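You operate a simulated robot arm through the tools that you are given. There is no shell and no other tool. Be economical: measure what you need, move in short steps, check, and stop when the job is done.

Carry out the task below with a simulated robot arm. There is one attempt and no reset: what you move stays moved.

TASK
Brush the lint out of the purple feeder's belt bay and cover it again.
Fine: set the cover on the green mat meanwhile; put the brush back.
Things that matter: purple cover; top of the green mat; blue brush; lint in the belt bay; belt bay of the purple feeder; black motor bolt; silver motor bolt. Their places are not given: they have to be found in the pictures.

It is judged by the outcome, as a careful person would: the job done as asked, and still so three seconds after it is handed in. It fails if anything else is knocked over, pushed out of place, dropped, spilled or broken.

THE ROBOT
A 7-joint arm with a two-finger parallel gripper, fixed in place. Base frame: the origin is at the foot of the arm, x ahead of it, y to its left, z up; the work surface is at about z = 0. Lengths are in m, angles in rad, forces in N, time in s.
With the tool pointing down near the work surface it reaches from about 0.22 to 0.58 m from the base axis. Its first joint turns from -1.152 to 1.152 rad. Payload 2.5 kg.
Tool frame: the origin (TCP) lies between the finger pads and is the grasp point; the fingertips stand 0.023 m ahead of it; z points along the fingers, y is the line along which they close. The gripper opens to 0.094 m. The fingers are 0.038 m wide and 0.01 m thick; the gripper's body (0.054 by 0.096 m) begins 0.039 m behind the TCP.
Orientation is that of the tool frame in the base frame, as [roll, pitch, yaw] about the fixed x, y, z axes, in that order (R = Rz(yaw) Ry(pitch) Rx(roll)). With the fingers straight down and closing along the base's y, the tool's x points along the base's -x, its y along +y and its z along -z.

THE INTERFACE
- The arm moves only by the tool send_rows. Its argument "series" is a list of rows, each an object (a shift or turn left out is 0, a gripper value left out holds the last) with "offset": the shift along the base's x, y, z in mm, a list of three; "dr": the turn, a rotation vector about the base's x, y, z in rad, a list of three; "fingers": the finger opening in mm, from 0 to 94. In form: [{"offset": [x, y, z], "dr": [rx, ry, rz], "fingers": fingers}, ...]. A call has 1 to 20 rows; each row shifts and turns the commanded pose from where the row before left it. A row lasts 0.2 s, in which the tool goes at most 0.05 m and 0.15 rad; a call with a longer step from one row to the next is refused whole, and so is a gripper value outside its range. A pose out of reach is approached as far as the arm can. The call stops where the force on the tool passes 70 N (or 10 N more than at its start, if that is more) or the arm is blocked; 0.2 s more then pass. The fingers move at their own pace (about 0.108 m/s each) and stop on an object; they squeeze with about 33 N. The grip force told is the motor's: it shows also when the fingers shut on nothing. Time passes only in rows, and 0.2 s behind the last, so rows that do not move let the fingers close. It gives the time, the measured TCP pose, the force on the tool (base axes), the opening and the grip force at its end, in the units of the frame above (readings bear some noise).
- Cameras (640 x 400 px; columns grow to the right, rows downward): "scene" is fixed at [0.1211, -0.4099, 0.5462]; the picture's right is [0.83, -0.56, 0.00], its down [-0.32, -0.48, -0.82] and it looks along [0.45, 0.68, -0.58] (base axes); focal length 287 px, centre (320, 200). "wrist" rides on the gripper at [-0.039, 0, -0.044] in the tool frame; the picture's right is [0.00, -1.00, 0.00], its down [0.97, 0.00, -0.24] and it looks along [0.24, 0.00, 0.97] (tool axes); focal length 218 px, centre (320, 200).
- grab_frame(camera): a new picture of that camera. No time passes.
- probe_pixels(camera, pixels): for up to 12 pixels [column, row] of the newest picture of that camera ("zoom" is the newest enlarged one), the place [x, y, z] in the base frame of the surface seen there, good to about 0.002 m. No time passes.
- zoom(camera, box): a new picture of the part [left, top, right, bottom] of that camera's present view, enlarged. No time passes.
- job_done(): hands the job in; it is judged then, once.

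Work in short steps. Measure before you move; look again where a grasp or a placing could have gone wrong, and mend it. You have 80 turns and 54 pictures in all, the two below and enlarged ones among them. Open the gripper and draw the arm clear of the work before you hand the job in, unless the task says otherwise; then end with one line.

The tools are called after "Call:" as a command line: name --argument value ..., lists and objects as JSON in quotes. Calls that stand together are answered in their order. send_rows: Moves the arm, as the interface text tells. Its arguments: {"type":"object","properties":{"series":{"type":"array","items":{"type":"object","properties":{"offset":{"type":"array","items":{"type":"number"}},"dr":{"type":"array","items":{"type":"number"}},"fingers":{"type":"number"}}}}},"required":["series"]} The other tools are called the same way: grab_frame (camera) takes a picture; probe_pixels (camera, pixels) gives the place of the surface under pixels of a picture; zoom (camera, box) takes an enlarged picture of a part of a camera's view; job_done () hands the job in.

At the start:

```text
t: 0.0
ee_pos: [0.3443, -0.044, 0.3827]
tool_rot: [-3.14, -0.002, 3.141]
force: [-0.1, 0.7, 1.2]
gripper_width: 0.0942
gripper_force: 0.0
```

scene: 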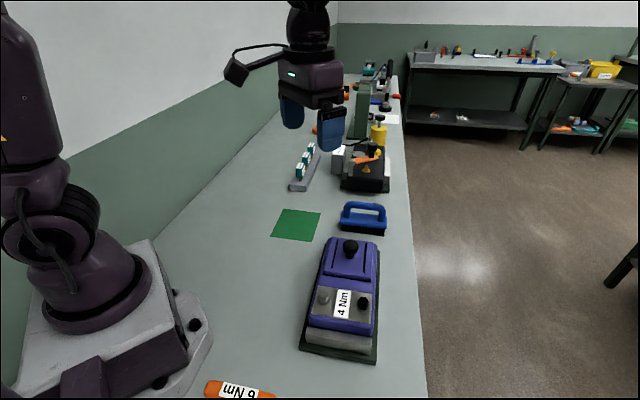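
wrist: 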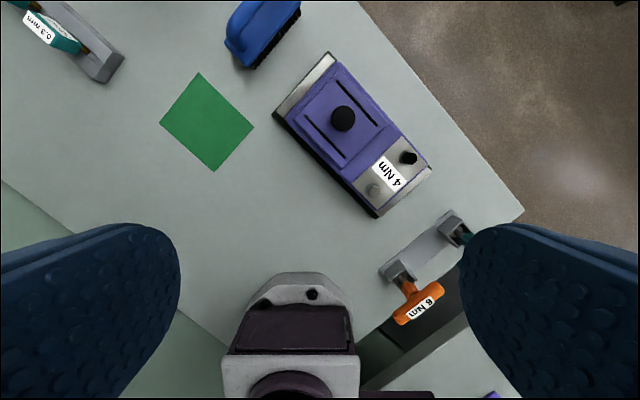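

I see the purple feeder around (345,290) in the scene, the brush at (362,218) and the mat at (296,225). I'll enlarge it and look closer.

Call:
zoom --camera "scene" --box '[260, 190, 420, 370]'

Call:
zoom --camera "wrist" --box '[150, 0, 470, 230]'

Call:
probe_pixels --camera "wrist" --pixels '[[343, 118], [333, 66], [390, 123], [285, 112], [342, 172], [408, 157], [374, 189], [198, 74], [253, 126], [215, 170], [160, 123], [300, 60]]'

Call:
probe_pixels --camera "scene" --pixels '[[351, 246], [363, 302], [323, 299], [345, 208], [384, 212], [362, 206], [345, 230], [382, 234], [330, 240], [378, 242], [322, 285], [376, 292]]'

```text
2.22 times, centred on (340, 280) of scene
```

zoom: 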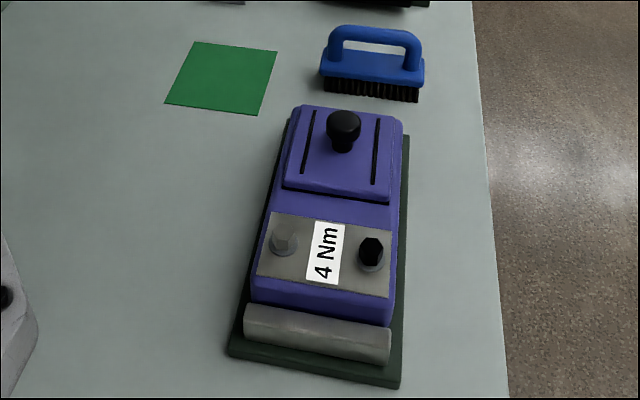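

```text
1.74 times, centred on (310, 115) of wrist
```

zoom: 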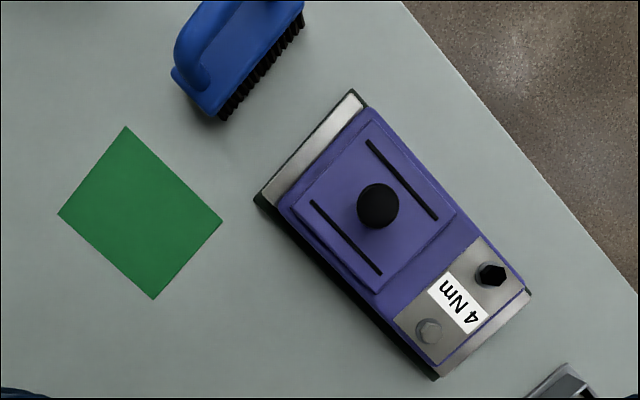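

```text
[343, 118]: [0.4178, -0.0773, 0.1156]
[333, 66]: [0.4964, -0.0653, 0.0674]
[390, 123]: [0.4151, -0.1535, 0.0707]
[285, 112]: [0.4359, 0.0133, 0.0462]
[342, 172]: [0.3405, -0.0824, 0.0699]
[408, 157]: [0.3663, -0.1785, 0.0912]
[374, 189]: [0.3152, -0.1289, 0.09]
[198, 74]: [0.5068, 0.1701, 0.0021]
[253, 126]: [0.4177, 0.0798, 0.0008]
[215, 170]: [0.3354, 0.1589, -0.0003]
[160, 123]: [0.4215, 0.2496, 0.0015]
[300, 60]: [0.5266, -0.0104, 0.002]
```

```text
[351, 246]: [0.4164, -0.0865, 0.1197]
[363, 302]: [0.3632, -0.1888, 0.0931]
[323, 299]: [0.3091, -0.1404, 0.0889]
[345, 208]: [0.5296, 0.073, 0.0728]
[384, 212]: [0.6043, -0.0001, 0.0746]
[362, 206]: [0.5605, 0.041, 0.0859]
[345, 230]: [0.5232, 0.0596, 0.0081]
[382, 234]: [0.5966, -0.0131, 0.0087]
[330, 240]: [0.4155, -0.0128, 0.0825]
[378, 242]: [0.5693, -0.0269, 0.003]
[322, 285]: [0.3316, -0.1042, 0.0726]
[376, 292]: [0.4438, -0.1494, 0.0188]
```

The knob is near (0.417,-0.079), and feeder, mat and brush are all turned about 45°. I'll turn the tool -45° and come above the knob for a closer look.

Call:
send_rows --series '[{"offset": [12, -6, -20], "dr": [0, 0, -0.131]}, {"offset": [12, -6, -20], "dr": [0, 0, -0.131]}, {"offset": [12, -6, -20], "dr": [0, 0, -0.131]}, {"offset": [12, -6, -20], "dr": [0, 0, -0.131]}, {"offset": [12, -6, -20], "dr": [0, 0, -0.131]}, {"offset": [12, -5, -20], "dr": [0, 0, -0.131]}, {}]'

Call:
grab_frame --camera "wrist"

```text
t: 1.6
ee_pos: [0.4162, -0.0789, 0.262]
tool_rot: [3.141, 0.0, 2.354]
force: [-0.1, -0.6, 0.0]
gripper_width: 0.0941
gripper_force: 0.0
```

```text
49 pictures are left
```

wrist: 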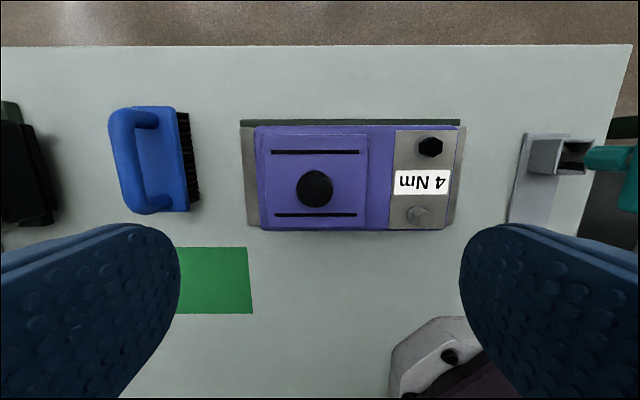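

The view lines up with the feeder. I'll measure the knob, cover edges and feeder.

Call:
probe_pixels --camera "wrist" --pixels '[[314, 188], [297, 188], [332, 188], [314, 171], [314, 206], [264, 137], [366, 137], [364, 225], [263, 225], [430, 147], [420, 214], [380, 160]]'

Call:
zoom --camera "wrist" --box '[230, 110, 480, 240]'

```text
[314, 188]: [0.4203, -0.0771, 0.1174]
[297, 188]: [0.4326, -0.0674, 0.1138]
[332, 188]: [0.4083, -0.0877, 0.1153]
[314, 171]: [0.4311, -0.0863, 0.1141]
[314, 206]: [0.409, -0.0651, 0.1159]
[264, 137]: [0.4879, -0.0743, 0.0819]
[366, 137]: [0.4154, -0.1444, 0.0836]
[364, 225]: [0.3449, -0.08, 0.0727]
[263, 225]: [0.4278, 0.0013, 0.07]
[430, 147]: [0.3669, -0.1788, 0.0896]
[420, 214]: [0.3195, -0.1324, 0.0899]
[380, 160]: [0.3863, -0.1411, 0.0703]
```

```text
2.56 times, centred on (355, 175) of wrist
```

zoom: 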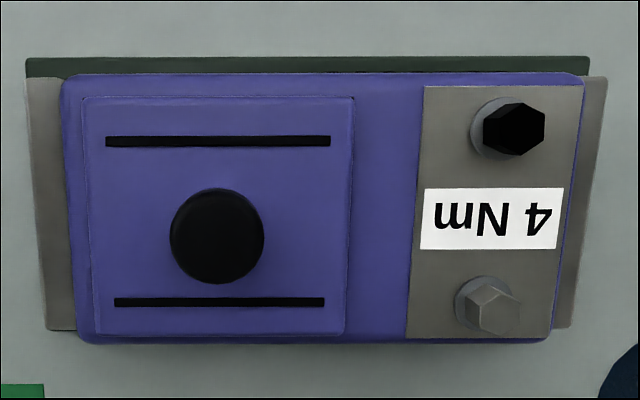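

Knob centre is about (0.4205,-0.077), its head about 32 mm wide with top at 0.117; the cover surface is at 0.083. I descend to z 0.110 and grip.

Call:
send_rows --series '[{"offset": [4, 2, -30], "fingers": 60}, {"offset": [0, 0, -40]}, {"offset": [0, 0, -40]}, {"offset": [0, 0, -25]}, {"offset": [0, 0, -17]}, {}, {"fingers": 10}, {}, {}, {}]'

Call:
grab_frame --camera "scene"

```text
t: 3.8
ee_pos: [0.4198, -0.0781, 0.1113]
tool_rot: [-3.14, -0.001, 2.355]
force: [1.2, -0.5, -0.5]
gripper_width: 0.0332
gripper_force: 32.9
```

```text
47 pictures are left
```

scene: 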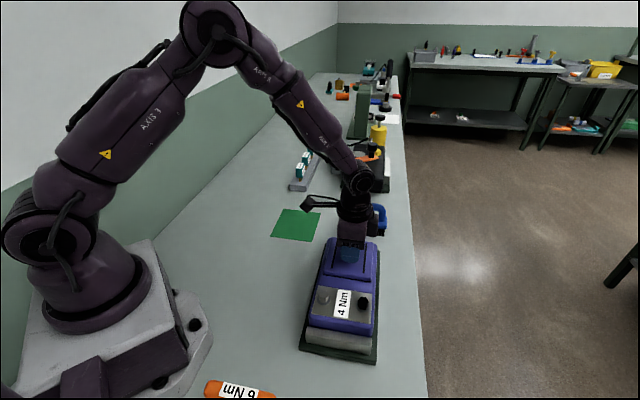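

Gripped at 33 mm. I lift slowly and check the force.

Call:
send_rows --series '[{"offset": [0, 0, 5]}, {"offset": [0, 0, 10]}, {"offset": [0, 0, 20]}, {}]'

Call:
zoom --camera "scene" --box '[260, 180, 420, 370]'

```text
t: 4.8
ee_pos: [0.4186, -0.077, 0.1459]
tool_rot: [3.14, 0.0, 2.353]
force: [1.3, -1.0, -0.2]
gripper_width: 0.0329
gripper_force: 33.4
```

```text
2.11 times, centred on (340, 275) of scene
```

zoom: 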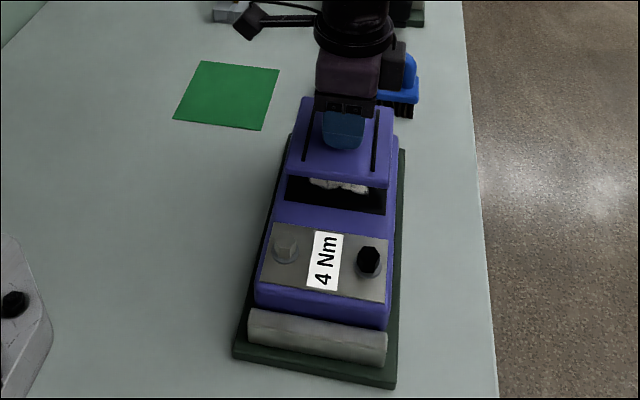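

The cover lifts cleanly and the lint is visible in the bay. I carry it up and over to the mat centre (0.420,0.165).

Call:
send_rows --series '[{"offset": [0, 0, 25]}, {"offset": [0, 0, 25]}, {"offset": [0, 20, 0]}, {"offset": [0, 40, 0]}, {"offset": [0, 40, 0]}, {"offset": [0, 40, 0]}, {"offset": [0, 40, 0]}, {"offset": [0, 40, 0]}, {"offset": [0, 22, 0]}, {"offset": [0, 0, 0]}, {}]'

Call:
grab_frame --camera "scene"

Call:
zoom --camera "scene" --box '[220, 140, 420, 370]'

```text
t: 7.2
ee_pos: [0.4208, 0.1646, 0.1971]
tool_rot: [-3.141, -0.002, 2.354]
force: [0.7, -0.1, -0.7]
gripper_width: 0.0327
gripper_force: 33.2
```

```text
45 pictures are left
```

scene: 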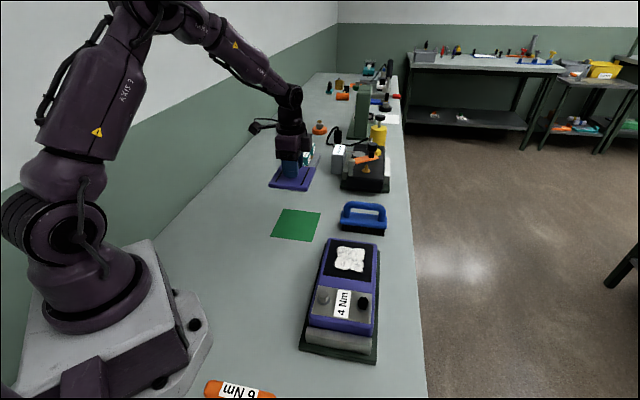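

```text
1.74 times, centred on (320, 255) of scene
```

zoom: 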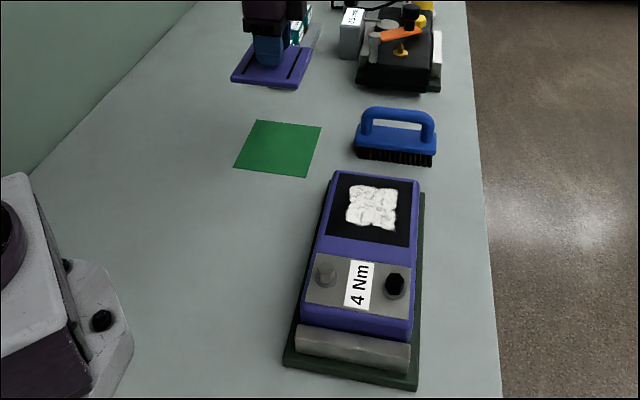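

The cover is a flat slab. I descend to just above the mat, then in small steps.

Call:
send_rows --series '[{"offset": [0, 0, -40]}, {"offset": [0, 0, -40]}, {"offset": [0, 0, -40]}, {"offset": [0, 0, -20]}, {"offset": [0, 0, -5]}, {"offset": [0, 0, -3]}, {}]'

Call:
zoom --camera "scene" --box '[240, 170, 360, 250]'

Call:
probe_pixels --camera "scene" --pixels '[[330, 248], [371, 252], [323, 274], [370, 279], [350, 259], [338, 249], [362, 251], [339, 270], [362, 268], [330, 262], [371, 265], [348, 275]]'

```text
t: 8.8
ee_pos: [0.4199, 0.1648, 0.0472]
tool_rot: [3.141, -0.001, 2.355]
force: [0.9, 0.0, -0.5]
gripper_width: 0.033
gripper_force: 32.8
```

```text
5.00 times, centred on (300, 210) of scene
```

zoom: 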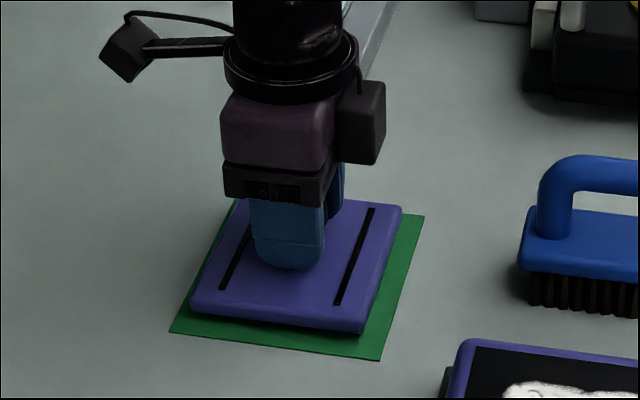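

```text
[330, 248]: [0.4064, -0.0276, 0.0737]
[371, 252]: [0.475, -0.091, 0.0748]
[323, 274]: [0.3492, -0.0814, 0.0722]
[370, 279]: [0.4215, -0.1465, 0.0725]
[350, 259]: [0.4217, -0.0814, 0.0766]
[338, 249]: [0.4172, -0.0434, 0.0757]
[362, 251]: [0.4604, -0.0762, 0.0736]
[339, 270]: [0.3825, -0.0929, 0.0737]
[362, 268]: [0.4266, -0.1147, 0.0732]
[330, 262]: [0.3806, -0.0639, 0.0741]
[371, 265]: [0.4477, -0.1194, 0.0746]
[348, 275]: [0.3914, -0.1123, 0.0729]
```

The cover hovers a few mm above the mat, well inside it. I lower the last few mm.

Call:
send_rows --series '[{"offset": [0, 0, -2]}, {"offset": [0, 0, -1.5]}, {"offset": [0, 0, -1.5]}, {}]'

Call:
zoom --camera "scene" --box '[240, 170, 360, 250]'

```text
t: 9.8
ee_pos: [0.4203, 0.1646, 0.043]
tool_rot: [3.141, -0.001, 2.354]
force: [0.9, -0.6, -1.1]
gripper_width: 0.033
gripper_force: 32.8
```

```text
5.00 times, centred on (300, 210) of scene
```

zoom: 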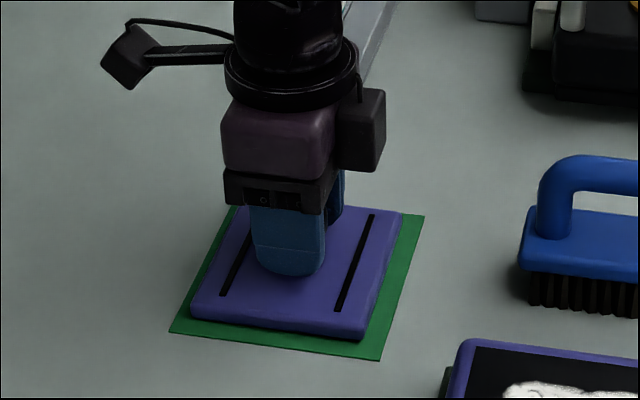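

Still no contact force; down in 1 mm steps.

Call:
send_rows --series '[{"offset": [0, 0, -1]}, {"offset": [0, 0, -1]}, {}]'

```text
t: 10.6
ee_pos: [0.419, 0.1651, 0.0414]
tool_rot: [3.14, 0.0, 2.356]
force: [-0.5, 0.4, 5.5]
gripper_width: 0.0328
gripper_force: 33.1
```

Contact (5.5 N). Release, rise straight up, and head towards the brush at a viewing height.

Call:
send_rows --series '[{"fingers": 60}, {}, {}, {"offset": [0, 0, 15]}, {"offset": [0, 0, 40]}, {"offset": [0, 0, 40]}, {"offset": [0, 0, 40]}, {"offset": [0, 0, 40]}, {"offset": [20, -25, 20], "fingers": 80}, {"offset": [20, -25, 0]}, {"offset": [20, -25, 0]}, {"offset": [20, -25, 0]}, {"offset": [20, -20, 0]}, {}]'

Call:
grab_frame --camera "wrist"

Call:
grab_frame --camera "scene"

```text
t: 13.6
ee_pos: [0.5194, 0.0446, 0.237]
tool_rot: [3.141, 0.0, 2.355]
force: [0.6, -0.7, 0.9]
gripper_width: 0.0799
gripper_force: 0.0
```

```text
41 pictures are left
```

wrist: 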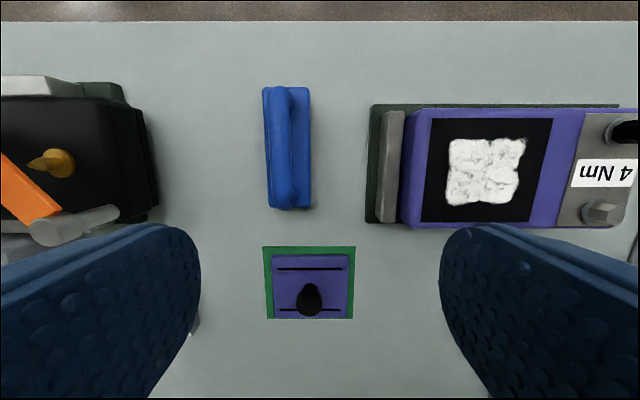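

```text
40 pictures are left
```

scene: 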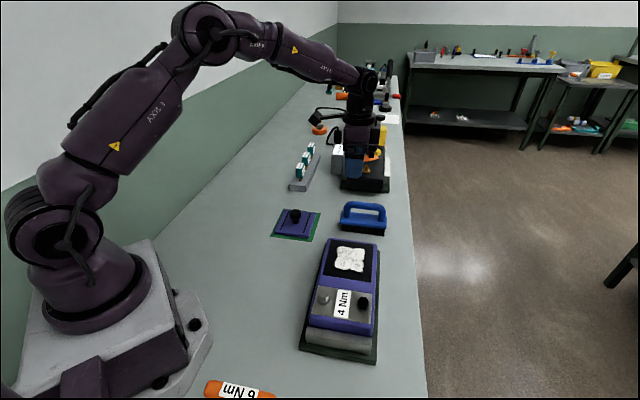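

The cover is on the mat. The brush's handle runs vertically in the wrist view, from (278,88) to (285,208), square to the fingers; measuring it, the lint and the bay.

Call:
probe_pixels --camera "wrist" --pixels '[[282, 95], [284, 150], [284, 200], [274, 150], [294, 150], [305, 100], [306, 150], [306, 203], [267, 150], [285, 92]]'

Call:
probe_pixels --camera "wrist" --pixels '[[435, 125], [545, 125], [535, 215], [428, 215], [485, 172], [452, 145], [520, 143], [515, 198], [450, 200], [420, 165], [560, 165], [393, 165]]'

Call:
zoom --camera "wrist" --box '[240, 70, 320, 220]'

Call:
zoom --camera "scene" --box '[300, 190, 400, 290]'

```text
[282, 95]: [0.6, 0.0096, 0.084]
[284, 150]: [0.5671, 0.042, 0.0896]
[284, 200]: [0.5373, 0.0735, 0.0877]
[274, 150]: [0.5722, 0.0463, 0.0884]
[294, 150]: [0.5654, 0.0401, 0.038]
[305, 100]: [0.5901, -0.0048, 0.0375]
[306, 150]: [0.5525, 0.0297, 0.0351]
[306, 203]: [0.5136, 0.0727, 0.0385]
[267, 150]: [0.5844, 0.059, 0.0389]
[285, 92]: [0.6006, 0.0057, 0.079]
```

```text
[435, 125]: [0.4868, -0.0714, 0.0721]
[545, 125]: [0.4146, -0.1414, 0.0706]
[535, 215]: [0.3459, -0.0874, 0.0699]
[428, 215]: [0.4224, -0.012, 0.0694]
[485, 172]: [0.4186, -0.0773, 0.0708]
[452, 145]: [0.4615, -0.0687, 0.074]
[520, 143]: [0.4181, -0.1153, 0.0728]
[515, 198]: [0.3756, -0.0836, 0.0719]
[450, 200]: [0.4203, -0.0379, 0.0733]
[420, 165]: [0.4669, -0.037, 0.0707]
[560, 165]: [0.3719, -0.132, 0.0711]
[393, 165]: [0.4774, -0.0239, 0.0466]
```

```text
2.67 times, centred on (280, 145) of wrist
```

zoom: 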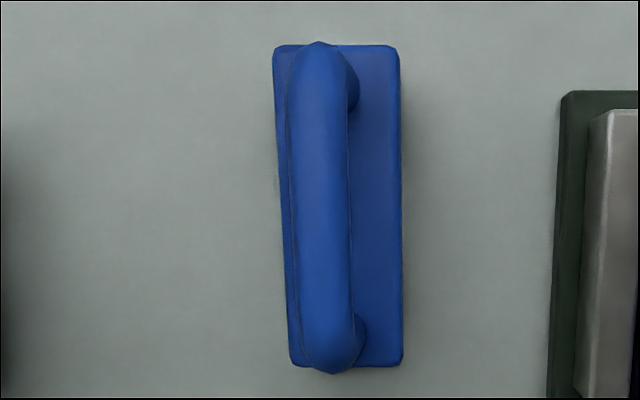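

```text
4.00 times, centred on (350, 240) of scene
```

zoom: 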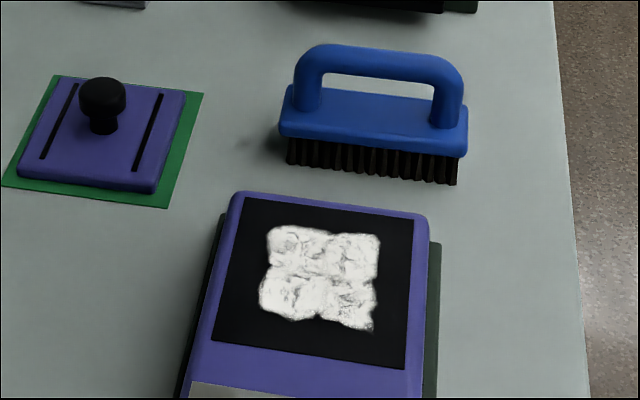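

The lint lies about 2–3 mm thick on the belt (z ≈ 0.071), which is flush with the feeder top. The brush handle is centred at (0.568,0.042) with its top at 0.089. I'll grip it at z 0.080.

Call:
send_rows --series '[{"offset": [24, -1.5, -20], "fingers": 56}, {"offset": [24, -1.5, -20]}, {"offset": [0, 0, -40]}, {"offset": [0, 0, -40]}, {"offset": [0, 0, -25]}, {"offset": [0, 0, -12]}, {}]'

Call:
grab_frame --camera "wrist"

Call:
zoom --camera "scene" --box '[300, 150, 420, 250]'

```text
t: 15.2
ee_pos: [0.5681, 0.041, 0.0789]
tool_rot: [3.14, 0.0, 2.355]
force: [-0.7, -1.5, 0.9]
gripper_width: 0.0556
gripper_force: 0.1
```

```text
37 pictures are left
```

wrist: 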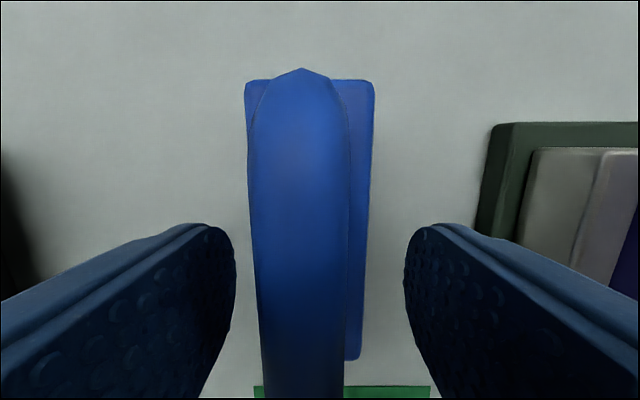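

```text
4.00 times, centred on (360, 200) of scene
```

zoom: 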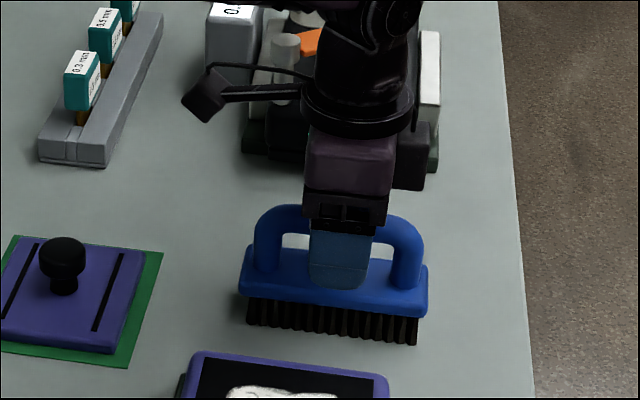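

The handle sits about 4.5 mm to the left of centre (column 302), so I shift along (+x,+y) before closing.

Call:
send_rows --series '[{"offset": [3.2, 3.2, 0]}, {}, {"fingers": 5}, {}, {}, {}, {}]'

Call:
zoom --camera "scene" --box '[300, 150, 420, 250]'

```text
t: 16.8
ee_pos: [0.5709, 0.0452, 0.0788]
tool_rot: [3.14, 0.0, 2.355]
force: [-1.2, 0.1, 0.3]
gripper_width: 0.0191
gripper_force: 33.0
```

```text
4.00 times, centred on (360, 200) of scene
```

zoom: 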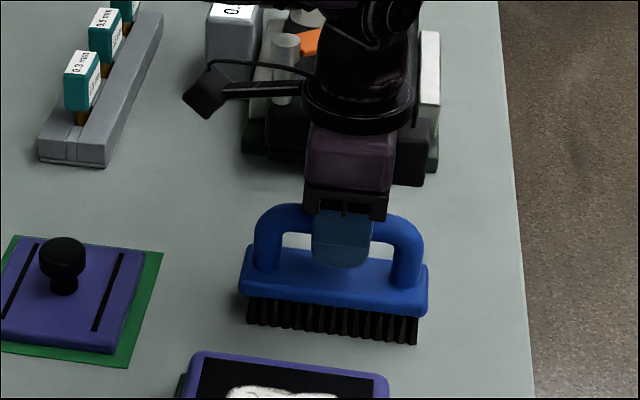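

Brush held firmly. I lift it and carry it over to the bolt-side edge of the bay, centre (0.377,-0.118), still well above the feeder.

Call:
send_rows --series '[{"offset": [0, 0, 10]}, {"offset": [0, 0, 30]}, {"offset": [0, 0, 40]}, {"offset": [0, 0, 40]}, {"offset": [0, 0, 10]}, {"offset": [-24, -20, 0]}, {"offset": [-34, -29, 0]}, {"offset": [-34, -29, 0]}, {"offset": [-34, -29, 0]}, {"offset": [-34, -28, 0]}, {"offset": [-34, -28, 0]}, {"offset": [0, 0, 0]}, {}]'

Call:
grab_frame --camera "wrist"

Call:
zoom --camera "scene" --box '[260, 150, 420, 370]'

```text
t: 19.6
ee_pos: [0.3779, -0.1193, 0.2092]
tool_rot: [-3.141, 0.0, 2.354]
force: [0.0, 0.0, -1.2]
gripper_width: 0.0194
gripper_force: 32.4
```

```text
34 pictures are left
```

wrist: 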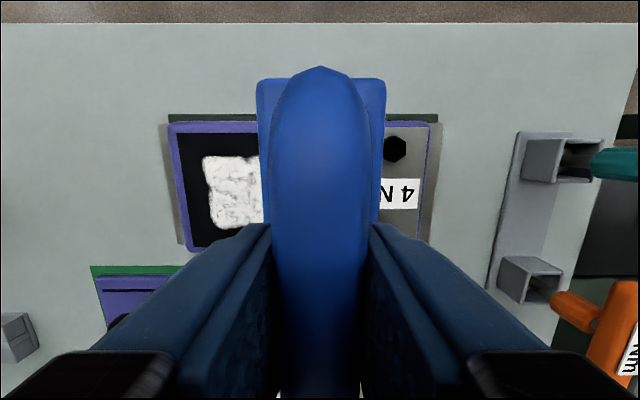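

```text
1.82 times, centred on (340, 260) of scene
```

zoom: 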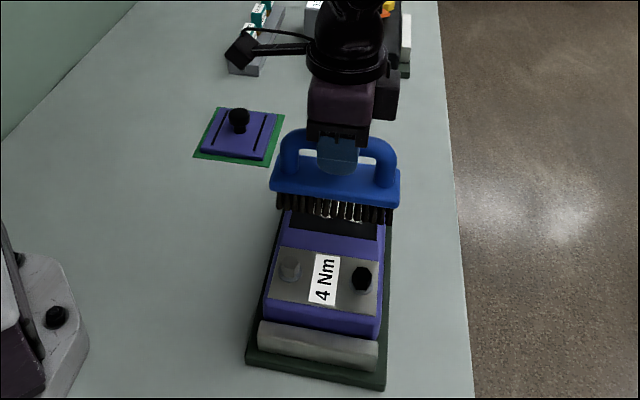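

Well placed between lint and bolts. Lowering to the belt (TCP ≈ 0.150) in fine steps.

Call:
send_rows --series '[{"offset": [0, 0, -30]}, {"offset": [0, 0, -20]}, {"offset": [0, 0, -5]}, {"offset": [0, 0, -2]}, {"offset": [0, 0, -2]}, {}]'

Call:
zoom --camera "scene" --box '[280, 200, 400, 320]'

```text
t: 21.0
ee_pos: [0.3765, -0.1166, 0.1497]
tool_rot: [-3.141, 0.0, 2.353]
force: [0.2, 0.2, -0.9]
gripper_width: 0.0192
gripper_force: 33.2
```

```text
3.33 times, centred on (340, 260) of scene
```

zoom: 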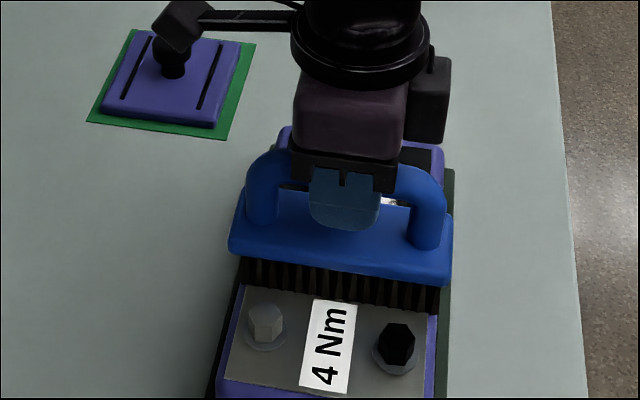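

Just above contact; one or two mm more.

Call:
send_rows --series '[{"offset": [0, 0, -1]}, {"offset": [0, 0, -1]}, {}]'

```text
t: 21.8
ee_pos: [0.3768, -0.1189, 0.1486]
tool_rot: [-3.14, 0.001, 2.353]
force: [-8.2, 1.5, 20.6]
gripper_width: 0.0191
gripper_force: 33.1
```

Contact at 20 N; ease off half a mm and sweep half-way along the belt, away from the bolts.

Call:
send_rows --series '[{"offset": [0, 0, 0.6]}, {"offset": [7, 7, 0]}, {"offset": [7, 7, 0]}, {"offset": [7, 7, 0]}, {"offset": [7, 7, 0]}, {}]'

Call:
zoom --camera "scene" --box '[280, 200, 400, 320]'

Call:
grab_frame --camera "wrist"

```text
t: 23.2
ee_pos: [0.4054, -0.0904, 0.1486]
tool_rot: [3.14, 0.001, 2.355]
force: [-3.1, -2.5, 8.0]
gripper_width: 0.019
gripper_force: 32.9
```

```text
3.33 times, centred on (340, 260) of scene
```

zoom: 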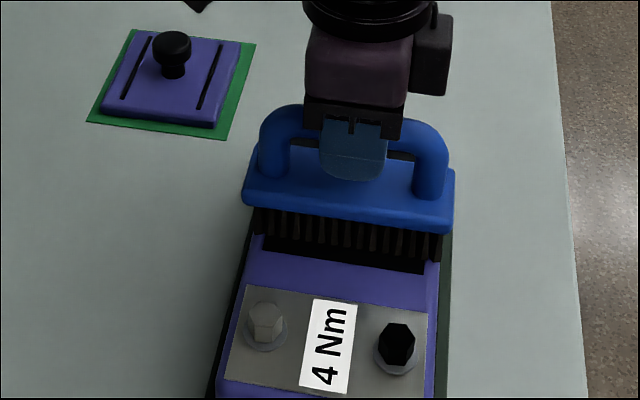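

```text
30 pictures are left
```

wrist: 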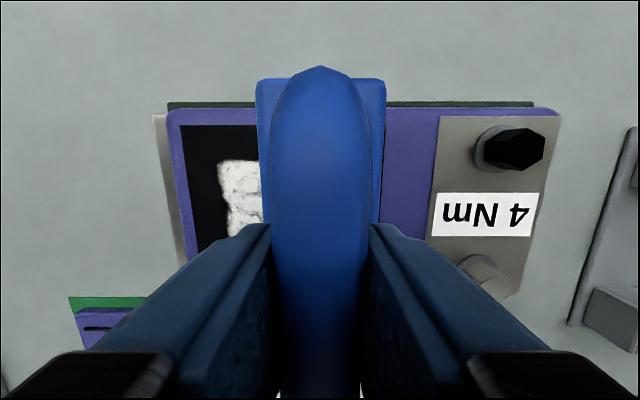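

Sweeping works at 8 N. I continue to past the far end of the bay, then look.

Call:
send_rows --series '[{"offset": [7, 7, 0]}, {"offset": [7, 7, 0]}, {"offset": [7, 7, 0]}, {"offset": [7, 7, 0]}, {"offset": [7, 7, 0]}, {"offset": [7, 7, 0]}, {"offset": [7, 7, 0]}, {"offset": [7, 7, 0]}, {"offset": [6, 6, 0]}, {}]'

Call:
zoom --camera "scene" --box '[280, 180, 400, 320]'

```text
t: 25.4
ee_pos: [0.4682, -0.0276, 0.1469]
tool_rot: [3.14, -0.002, 2.358]
force: [0.4, 0.3, -0.2]
gripper_width: 0.0191
gripper_force: 32.8
```

```text
2.86 times, centred on (340, 250) of scene
```

zoom: 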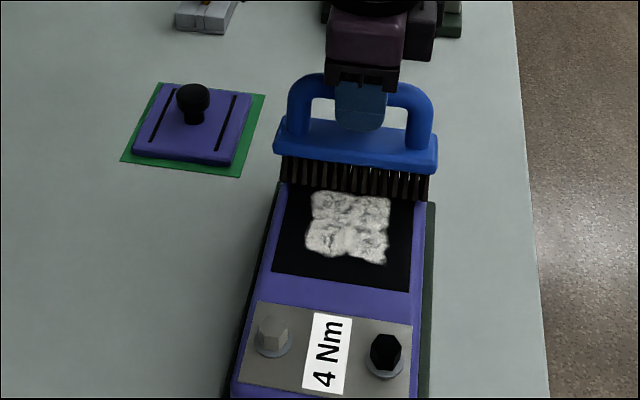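

The lint is still there but has greyed: strokes wear it away. I raise the brush over the rim, set it down on the belt's far end, and do back-and-forth strokes over the lint.

Call:
send_rows --series '[{"offset": [0, 0, 6]}, {"offset": [-16, -16, 0]}, {"offset": [0, 0, -6]}, {"offset": [-9, -9, 0]}, {"offset": [-9, -9, 0]}, {"offset": [-9, -9, 0]}, {"offset": [-9, -9, 0]}, {"offset": [-9, -9, 0]}, {"offset": [-9, -9, 0]}, {"offset": [9, 9, 0]}, {"offset": [9, 9, 0]}, {"offset": [9, 9, 0]}, {"offset": [9, 9, 0]}, {"offset": [9, 9, 0]}, {"offset": [9, 9, 0]}, {}]'

Call:
zoom --camera "scene" --box '[280, 180, 400, 320]'

```text
t: 28.8
ee_pos: [0.4525, -0.0435, 0.1481]
tool_rot: [3.141, 0.001, 2.355]
force: [-0.1, -0.2, -1.7]
gripper_width: 0.019
gripper_force: 32.8
```

```text
2.86 times, centred on (340, 250) of scene
```

zoom: 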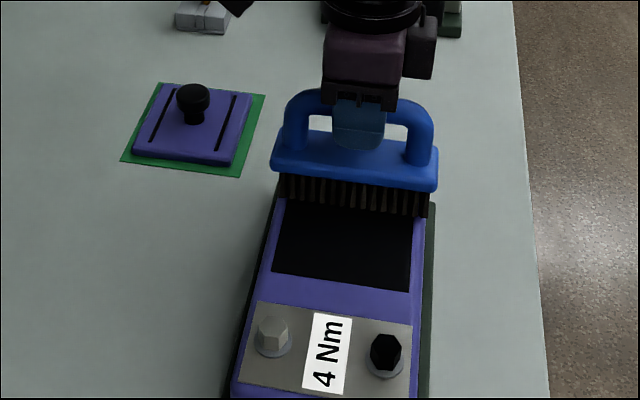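

The lint is gone from what can be seen. I lift the brush and carry it above its old place, then check the bay.

Call:
send_rows --series '[{"offset": [0, 0, 20]}, {"offset": [0, 0, 20]}, {"offset": [20, 15, 0]}, {"offset": [30, 23, 0]}, {"offset": [30, 23, 0]}, {"offset": [25, 18, 0]}, {"offset": [13.4, 9.7, 0]}, {}, {}]'

Call:
zoom --camera "scene" --box '[280, 150, 420, 320]'

Call:
grab_frame --camera "wrist"

```text
t: 30.8
ee_pos: [0.5691, 0.0449, 0.1893]
tool_rot: [-3.141, 0.0, 2.355]
force: [-1.0, 0.4, -1.6]
gripper_width: 0.0194
gripper_force: 32.7
```

```text
2.35 times, centred on (350, 235) of scene
```

zoom: 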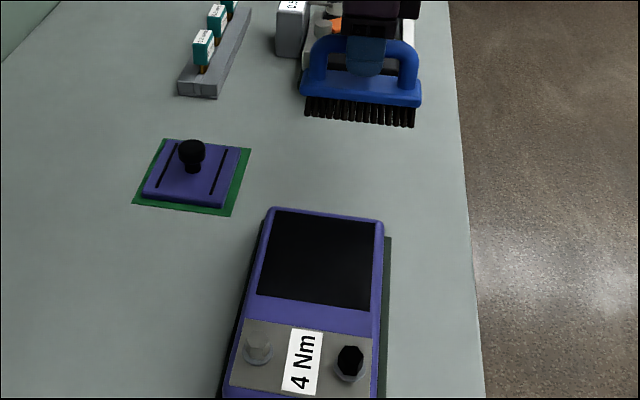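

```text
26 pictures are left
```

wrist: 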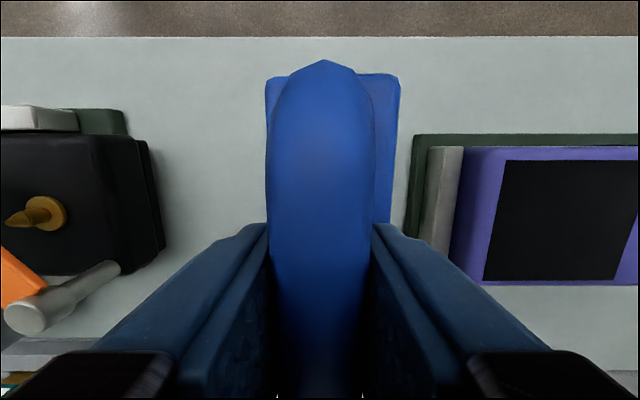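

The bay is clean. The brush has tilted a bit in the grip (block now spans columns 265–400); I measure the tilt so as to set it down level.

Call:
probe_pixels --camera "wrist" --pixels '[[270, 82], [368, 78], [380, 80], [394, 80], [376, 150], [392, 150], [380, 200], [325, 80], [320, 150]]'

Call:
zoom --camera "scene" --box '[330, 150, 400, 210]'

```text
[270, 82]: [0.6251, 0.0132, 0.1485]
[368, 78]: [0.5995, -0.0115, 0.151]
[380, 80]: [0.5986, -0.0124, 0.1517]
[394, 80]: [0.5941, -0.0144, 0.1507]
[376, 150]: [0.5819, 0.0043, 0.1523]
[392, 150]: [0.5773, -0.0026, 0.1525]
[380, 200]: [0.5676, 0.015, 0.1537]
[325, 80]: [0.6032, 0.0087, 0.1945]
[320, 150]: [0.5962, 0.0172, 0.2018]
```

```text
6.67 times, centred on (365, 180) of scene
```

zoom: 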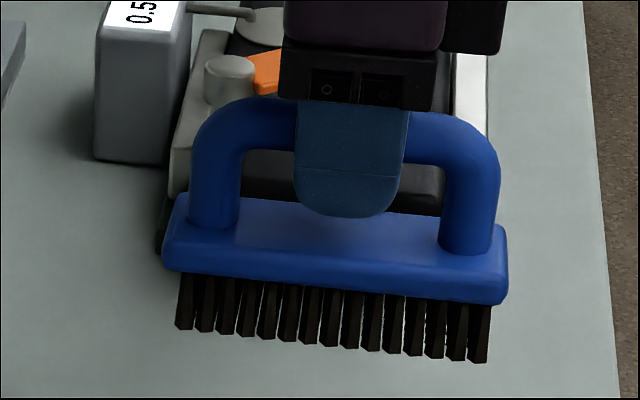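

Tilt is roughly 0.06 rad about the handle axis. I correct that with the tool and lower to about 5 mm above the bench.

Call:
send_rows --series '[{"offset": [1.5, 0, -20], "dr": [0.045, -0.045, 0]}, {"offset": [0, 0, -40]}, {"offset": [0, 0, -30]}, {"offset": [0, 0, -12]}, {}]'

Call:
zoom --camera "scene" --box '[300, 170, 420, 250]'

Call:
grab_frame --camera "wrist"

```text
t: 32.0
ee_pos: [0.5713, 0.0446, 0.0861]
tool_rot: [3.077, -0.003, 2.356]
force: [0.3, 0.0, -1.6]
gripper_width: 0.019
gripper_force: 33.3
```

```text
5.00 times, centred on (360, 210) of scene
```

zoom: 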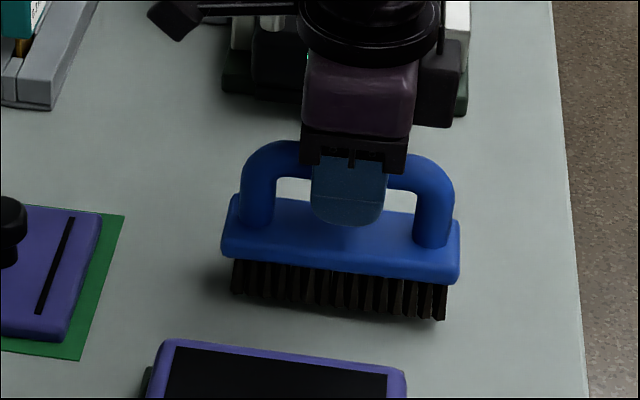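

```text
23 pictures are left
```

wrist: 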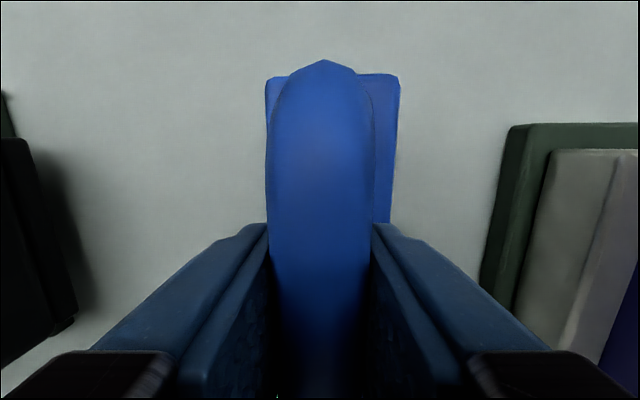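

Good and near level. Down in small steps to contact.

Call:
send_rows --series '[{"offset": [0, 0, -3]}, {"offset": [0, 0, -2]}, {"offset": [0, 0, -1.5]}, {}]'

```text
t: 33.0
ee_pos: [0.5708, 0.0455, 0.0795]
tool_rot: [3.078, 0.0, 2.354]
force: [0.5, 0.8, -0.8]
gripper_width: 0.0195
gripper_force: 32.8
```

Call:
send_rows --series '[{"offset": [0, 0, -1]}, {"offset": [0, 0, -1]}, {}]'

```text
t: 33.8
ee_pos: [0.5712, 0.0445, 0.0764]
tool_rot: [3.078, 0.003, 2.355]
force: [0.7, 0.1, -1.5]
gripper_width: 0.019
gripper_force: 33.0
```

Call:
send_rows --series '[{"offset": [0, 0, -1]}, {"offset": [0, 0, -1]}, {}]'

Call:
zoom --camera "scene" --box '[320, 180, 400, 240]'

```text
t: 34.6
ee_pos: [0.5721, 0.0443, 0.0774]
tool_rot: [3.077, 0.002, 2.354]
force: [-0.5, 0.2, 1.5]
gripper_width: 0.0189
gripper_force: 33.0
```

```text
6.67 times, centred on (360, 210) of scene
```

zoom: 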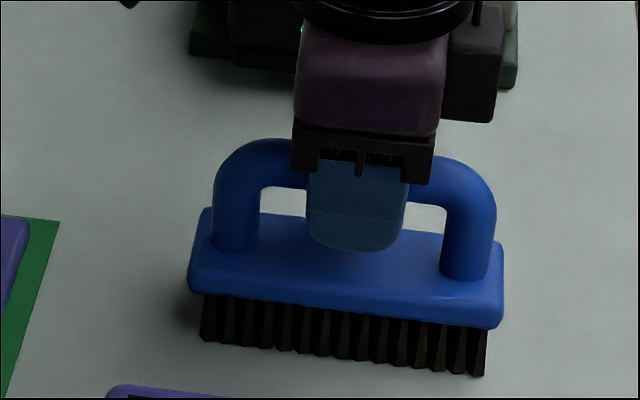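

Contact seems to begin (force turned positive, z no longer falls). Half a mm more, then open and rise.

Call:
send_rows --series '[{"offset": [0, 0, -0.7]}, {}]'

```text
t: 35.2
ee_pos: [0.5717, 0.0447, 0.0774]
tool_rot: [3.078, 0.0, 2.354]
force: [-5.0, -0.7, 13.3]
gripper_width: 0.019
gripper_force: 33.2
```

Call:
send_rows --series '[{"fingers": 30}, {"fingers": 56}, {}, {}, {"offset": [0, 0, 20]}, {"offset": [0, 0, 40], "dr": [-0.045, 0.045, 0]}, {"offset": [0, 0, 40]}, {"offset": [0, 0, 40]}, {"offset": [-20, 10, 20]}, {}]'

Call:
zoom --camera "scene" --box '[260, 180, 420, 320]'

Call:
grab_frame --camera "wrist"

```text
t: 37.4
ee_pos: [0.5503, 0.0547, 0.2346]
tool_rot: [-3.141, 0.0, 2.356]
force: [0.9, 0.1, -0.2]
gripper_width: 0.056
gripper_force: 0.1
```

```text
2.86 times, centred on (340, 250) of scene
```

zoom: 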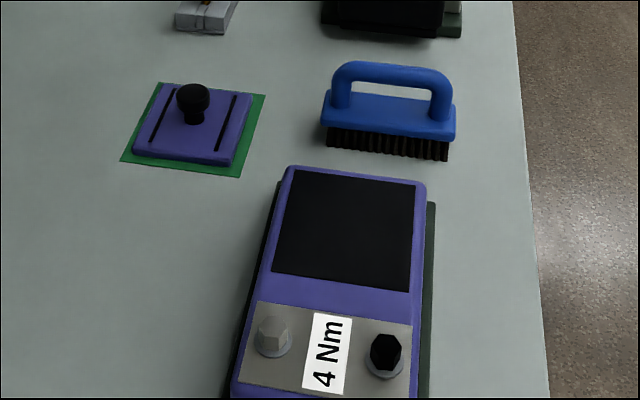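

```text
20 pictures are left
```

wrist: 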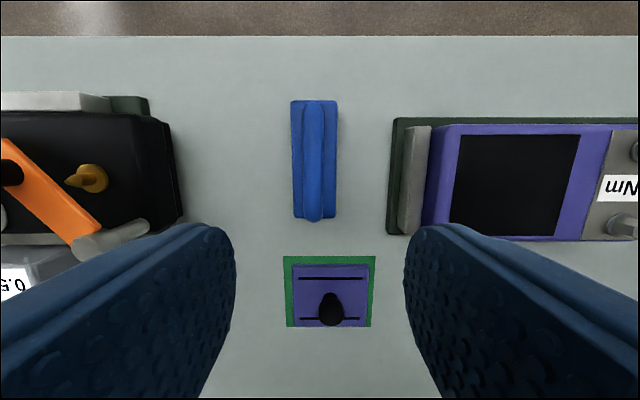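

The brush stands back in its place and the bay is clean. Now over to the cover's knob; I reverse the commanded shifts exactly (Δ = -131, +110 mm).

Call:
send_rows --series '[{"offset": [-31.1, 26.1, 0]}, {"offset": [-30, 25, 0]}, {"offset": [-30, 25, 0]}, {"offset": [-25, 21, 0]}, {"offset": [-15, 13, 0]}, {}, {"offset": [0, 0, -40]}, {"offset": [0, 0, -40]}, {"offset": [0, 0, -40]}, {}]'

Call:
grab_frame --camera "wrist"

```text
t: 39.6
ee_pos: [0.4203, 0.1653, 0.1153]
tool_rot: [-3.141, 0.0, 2.354]
force: [0.6, 0.2, -0.6]
gripper_width: 0.0557
gripper_force: 0.1
```

```text
19 pictures are left
```

wrist: 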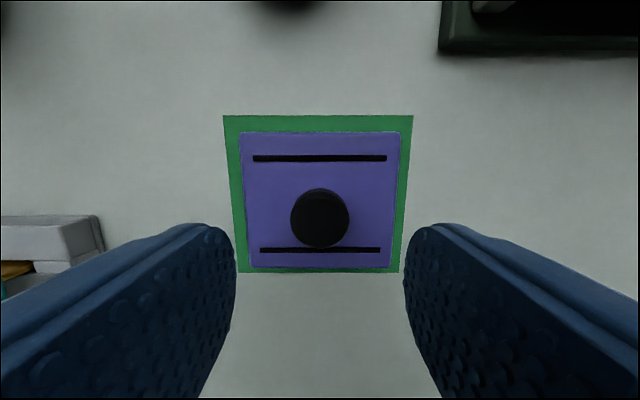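

The knob is centred (column 320) and square. Descend, grip and lift.

Call:
send_rows --series '[{"offset": [0, 0, -40]}, {"offset": [0, 0, -25]}, {"offset": [0, 0, -8.9]}, {}, {"fingers": 10}, {}, {}, {}, {"offset": [0, 0, 5]}, {"offset": [0, 0, 30]}, {"offset": [0, 0, 40]}, {"offset": [0, 0, 40]}, {"offset": [0, 0, 39]}, {}]'

Call:
grab_frame --camera "scene"

```text
t: 42.6
ee_pos: [0.4211, 0.1644, 0.197]
tool_rot: [-3.141, 0.0, 2.356]
force: [-0.1, 0.2, -0.7]
gripper_width: 0.0328
gripper_force: 33.2
```

```text
18 pictures are left
```

scene: 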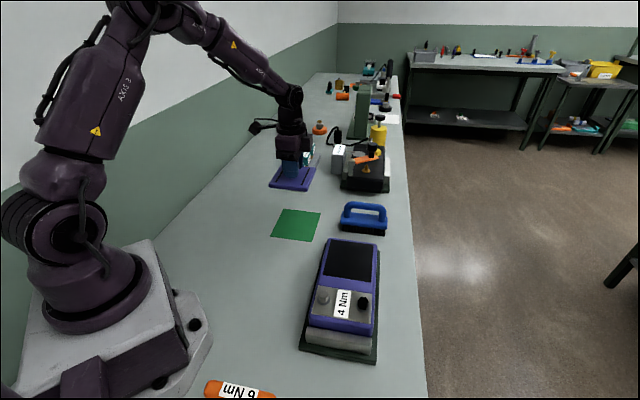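

Cover in hand. Back over the bay (−242 mm in y), then down to a few mm above it.

Call:
send_rows --series '[{"offset": [0, -22, 0]}, {"offset": [0, -40, 0]}, {"offset": [0, -40, 0]}, {"offset": [0, -40, 0]}, {"offset": [0, -40, 0]}, {"offset": [0, -40, 0]}, {"offset": [0, -20, 0]}, {}, {"offset": [0, 0, -40]}, {"offset": [0, 0, -30]}, {"offset": [0, 0, -8]}, {}]'

Call:
zoom --camera "scene" --box '[280, 200, 400, 320]'

Call:
grab_frame --camera "wrist"

```text
t: 45.2
ee_pos: [0.4204, -0.0775, 0.1167]
tool_rot: [-3.141, -0.001, 2.355]
force: [-0.6, -0.3, -0.5]
gripper_width: 0.0328
gripper_force: 32.9
```

```text
3.33 times, centred on (340, 260) of scene
```

zoom: 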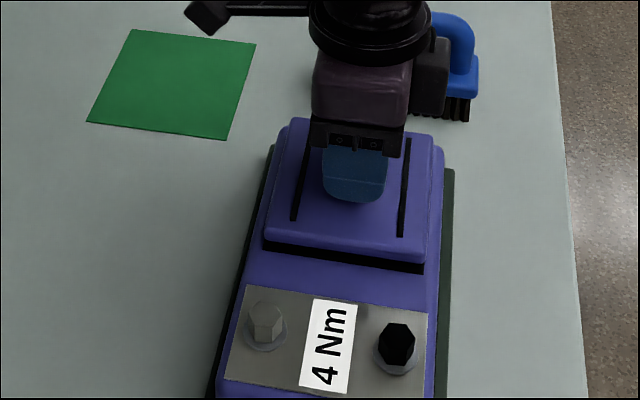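

```text
16 pictures are left
```

wrist: 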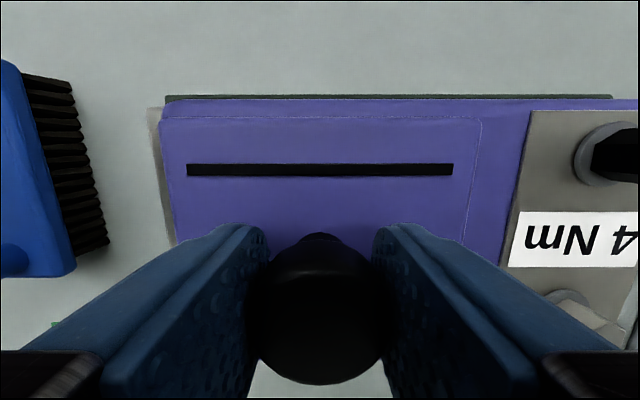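

Aligned as before. Lower in small steps to contact.

Call:
send_rows --series '[{"offset": [0, 0, -3]}, {"offset": [0, 0, -1.5]}, {"offset": [0, 0, -1]}, {}]'

```text
t: 46.2
ee_pos: [0.4206, -0.078, 0.1124]
tool_rot: [3.141, 0.001, 2.355]
force: [1.0, -0.2, -0.8]
gripper_width: 0.0327
gripper_force: 33.6
```

Call:
send_rows --series '[{"offset": [0, 0, -0.8]}, {"offset": [0, 0, -0.7]}, {}]'

Call:
zoom --camera "scene" --box '[280, 200, 400, 320]'

```text
t: 47.0
ee_pos: [0.4215, -0.0769, 0.1099]
tool_rot: [-3.14, 0.0, 2.353]
force: [-5.2, 0.0, 16.2]
gripper_width: 0.0324
gripper_force: 33.2
```

```text
3.33 times, centred on (340, 260) of scene
```

zoom: 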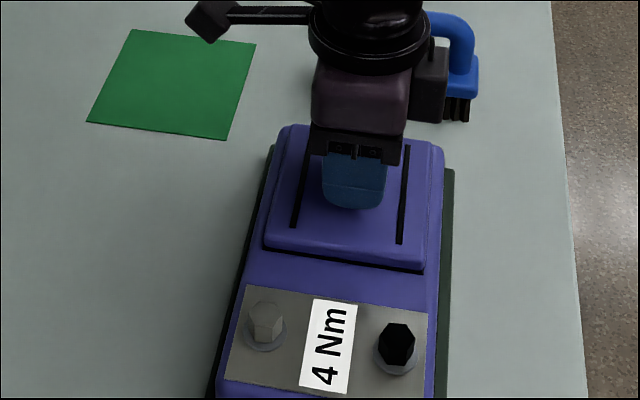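

Seated (16 N), looking like the start. Ease off, open and rise clear.

Call:
send_rows --series '[{"offset": [0, 0, 0.5]}, {"fingers": 45}, {"fingers": 60}, {}, {"offset": [0, 0, 15]}, {"offset": [0, 0, 40]}, {"offset": [0, 0, 40]}, {"offset": [0, 0, 45]}, {"offset": [-30, 20, 40]}, {"offset": [-30, 20, 30]}, {}, {}]'

Call:
zoom --camera "scene" --box '[260, 190, 420, 370]'

Call:
grab_frame --camera "wrist"

```text
refused: row 9 steps farther than a row can; nothing moved
```

```text
2.22 times, centred on (340, 280) of scene
```

zoom: 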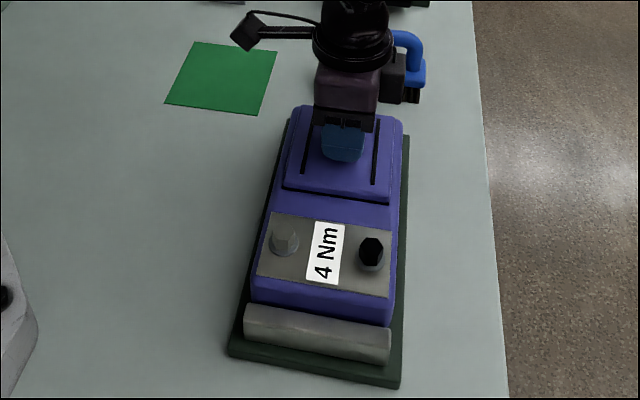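

```text
13 pictures are left
```

wrist: 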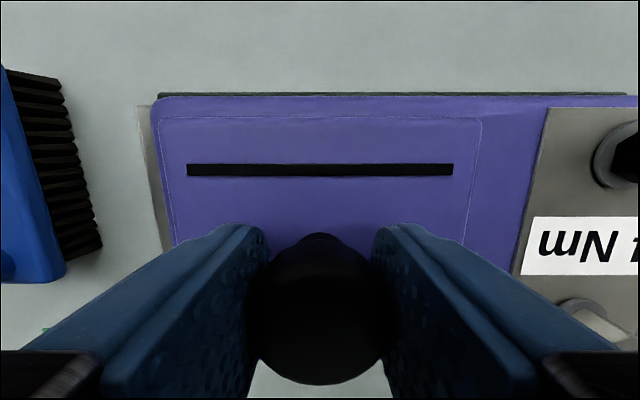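

The last step was too long; I send it again with shorter ones.

Call:
send_rows --series '[{"offset": [0, 0, 0.5]}, {"fingers": 45}, {"fingers": 60}, {}, {"offset": [0, 0, 15]}, {"offset": [0, 0, 40]}, {"offset": [0, 0, 40]}, {"offset": [0, 0, 40]}, {"offset": [-25, 15, 30]}, {"offset": [-25, 15, 30]}, {}, {}]'

Call:
zoom --camera "scene" --box '[260, 190, 420, 370]'

Call:
grab_frame --camera "wrist"

```text
t: 49.6
ee_pos: [0.3705, -0.0457, 0.3058]
tool_rot: [-3.141, 0.001, 2.355]
force: [0.0, -1.0, 0.0]
gripper_width: 0.0598
gripper_force: 0.1
```

```text
2.22 times, centred on (340, 280) of scene
```

zoom: 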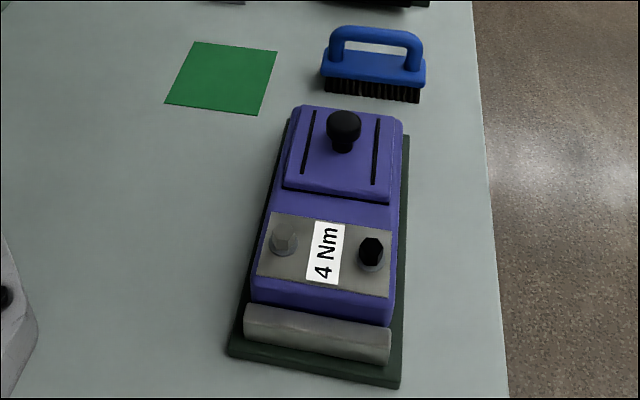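

```text
11 pictures are left
```

wrist: 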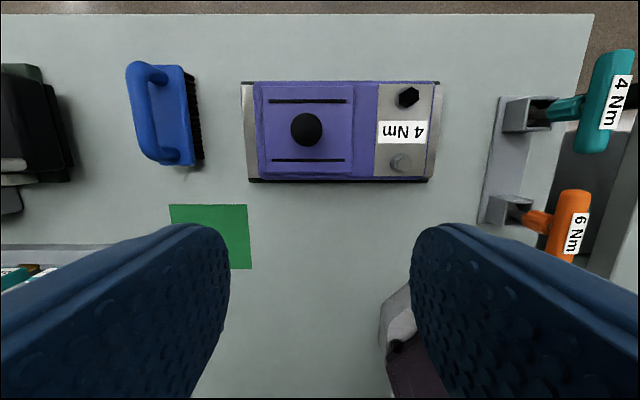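

The picture matches the start: the cover is seated, the brush is back in place, and the mat and bolts are undisturbed. The arm is clear, so I hand in.

Call:
job_done

```text
The job is handed in.
```

I brushed the lint out of the purple feeder's belt bay, put the cover back on, and stood the brush back where it was.
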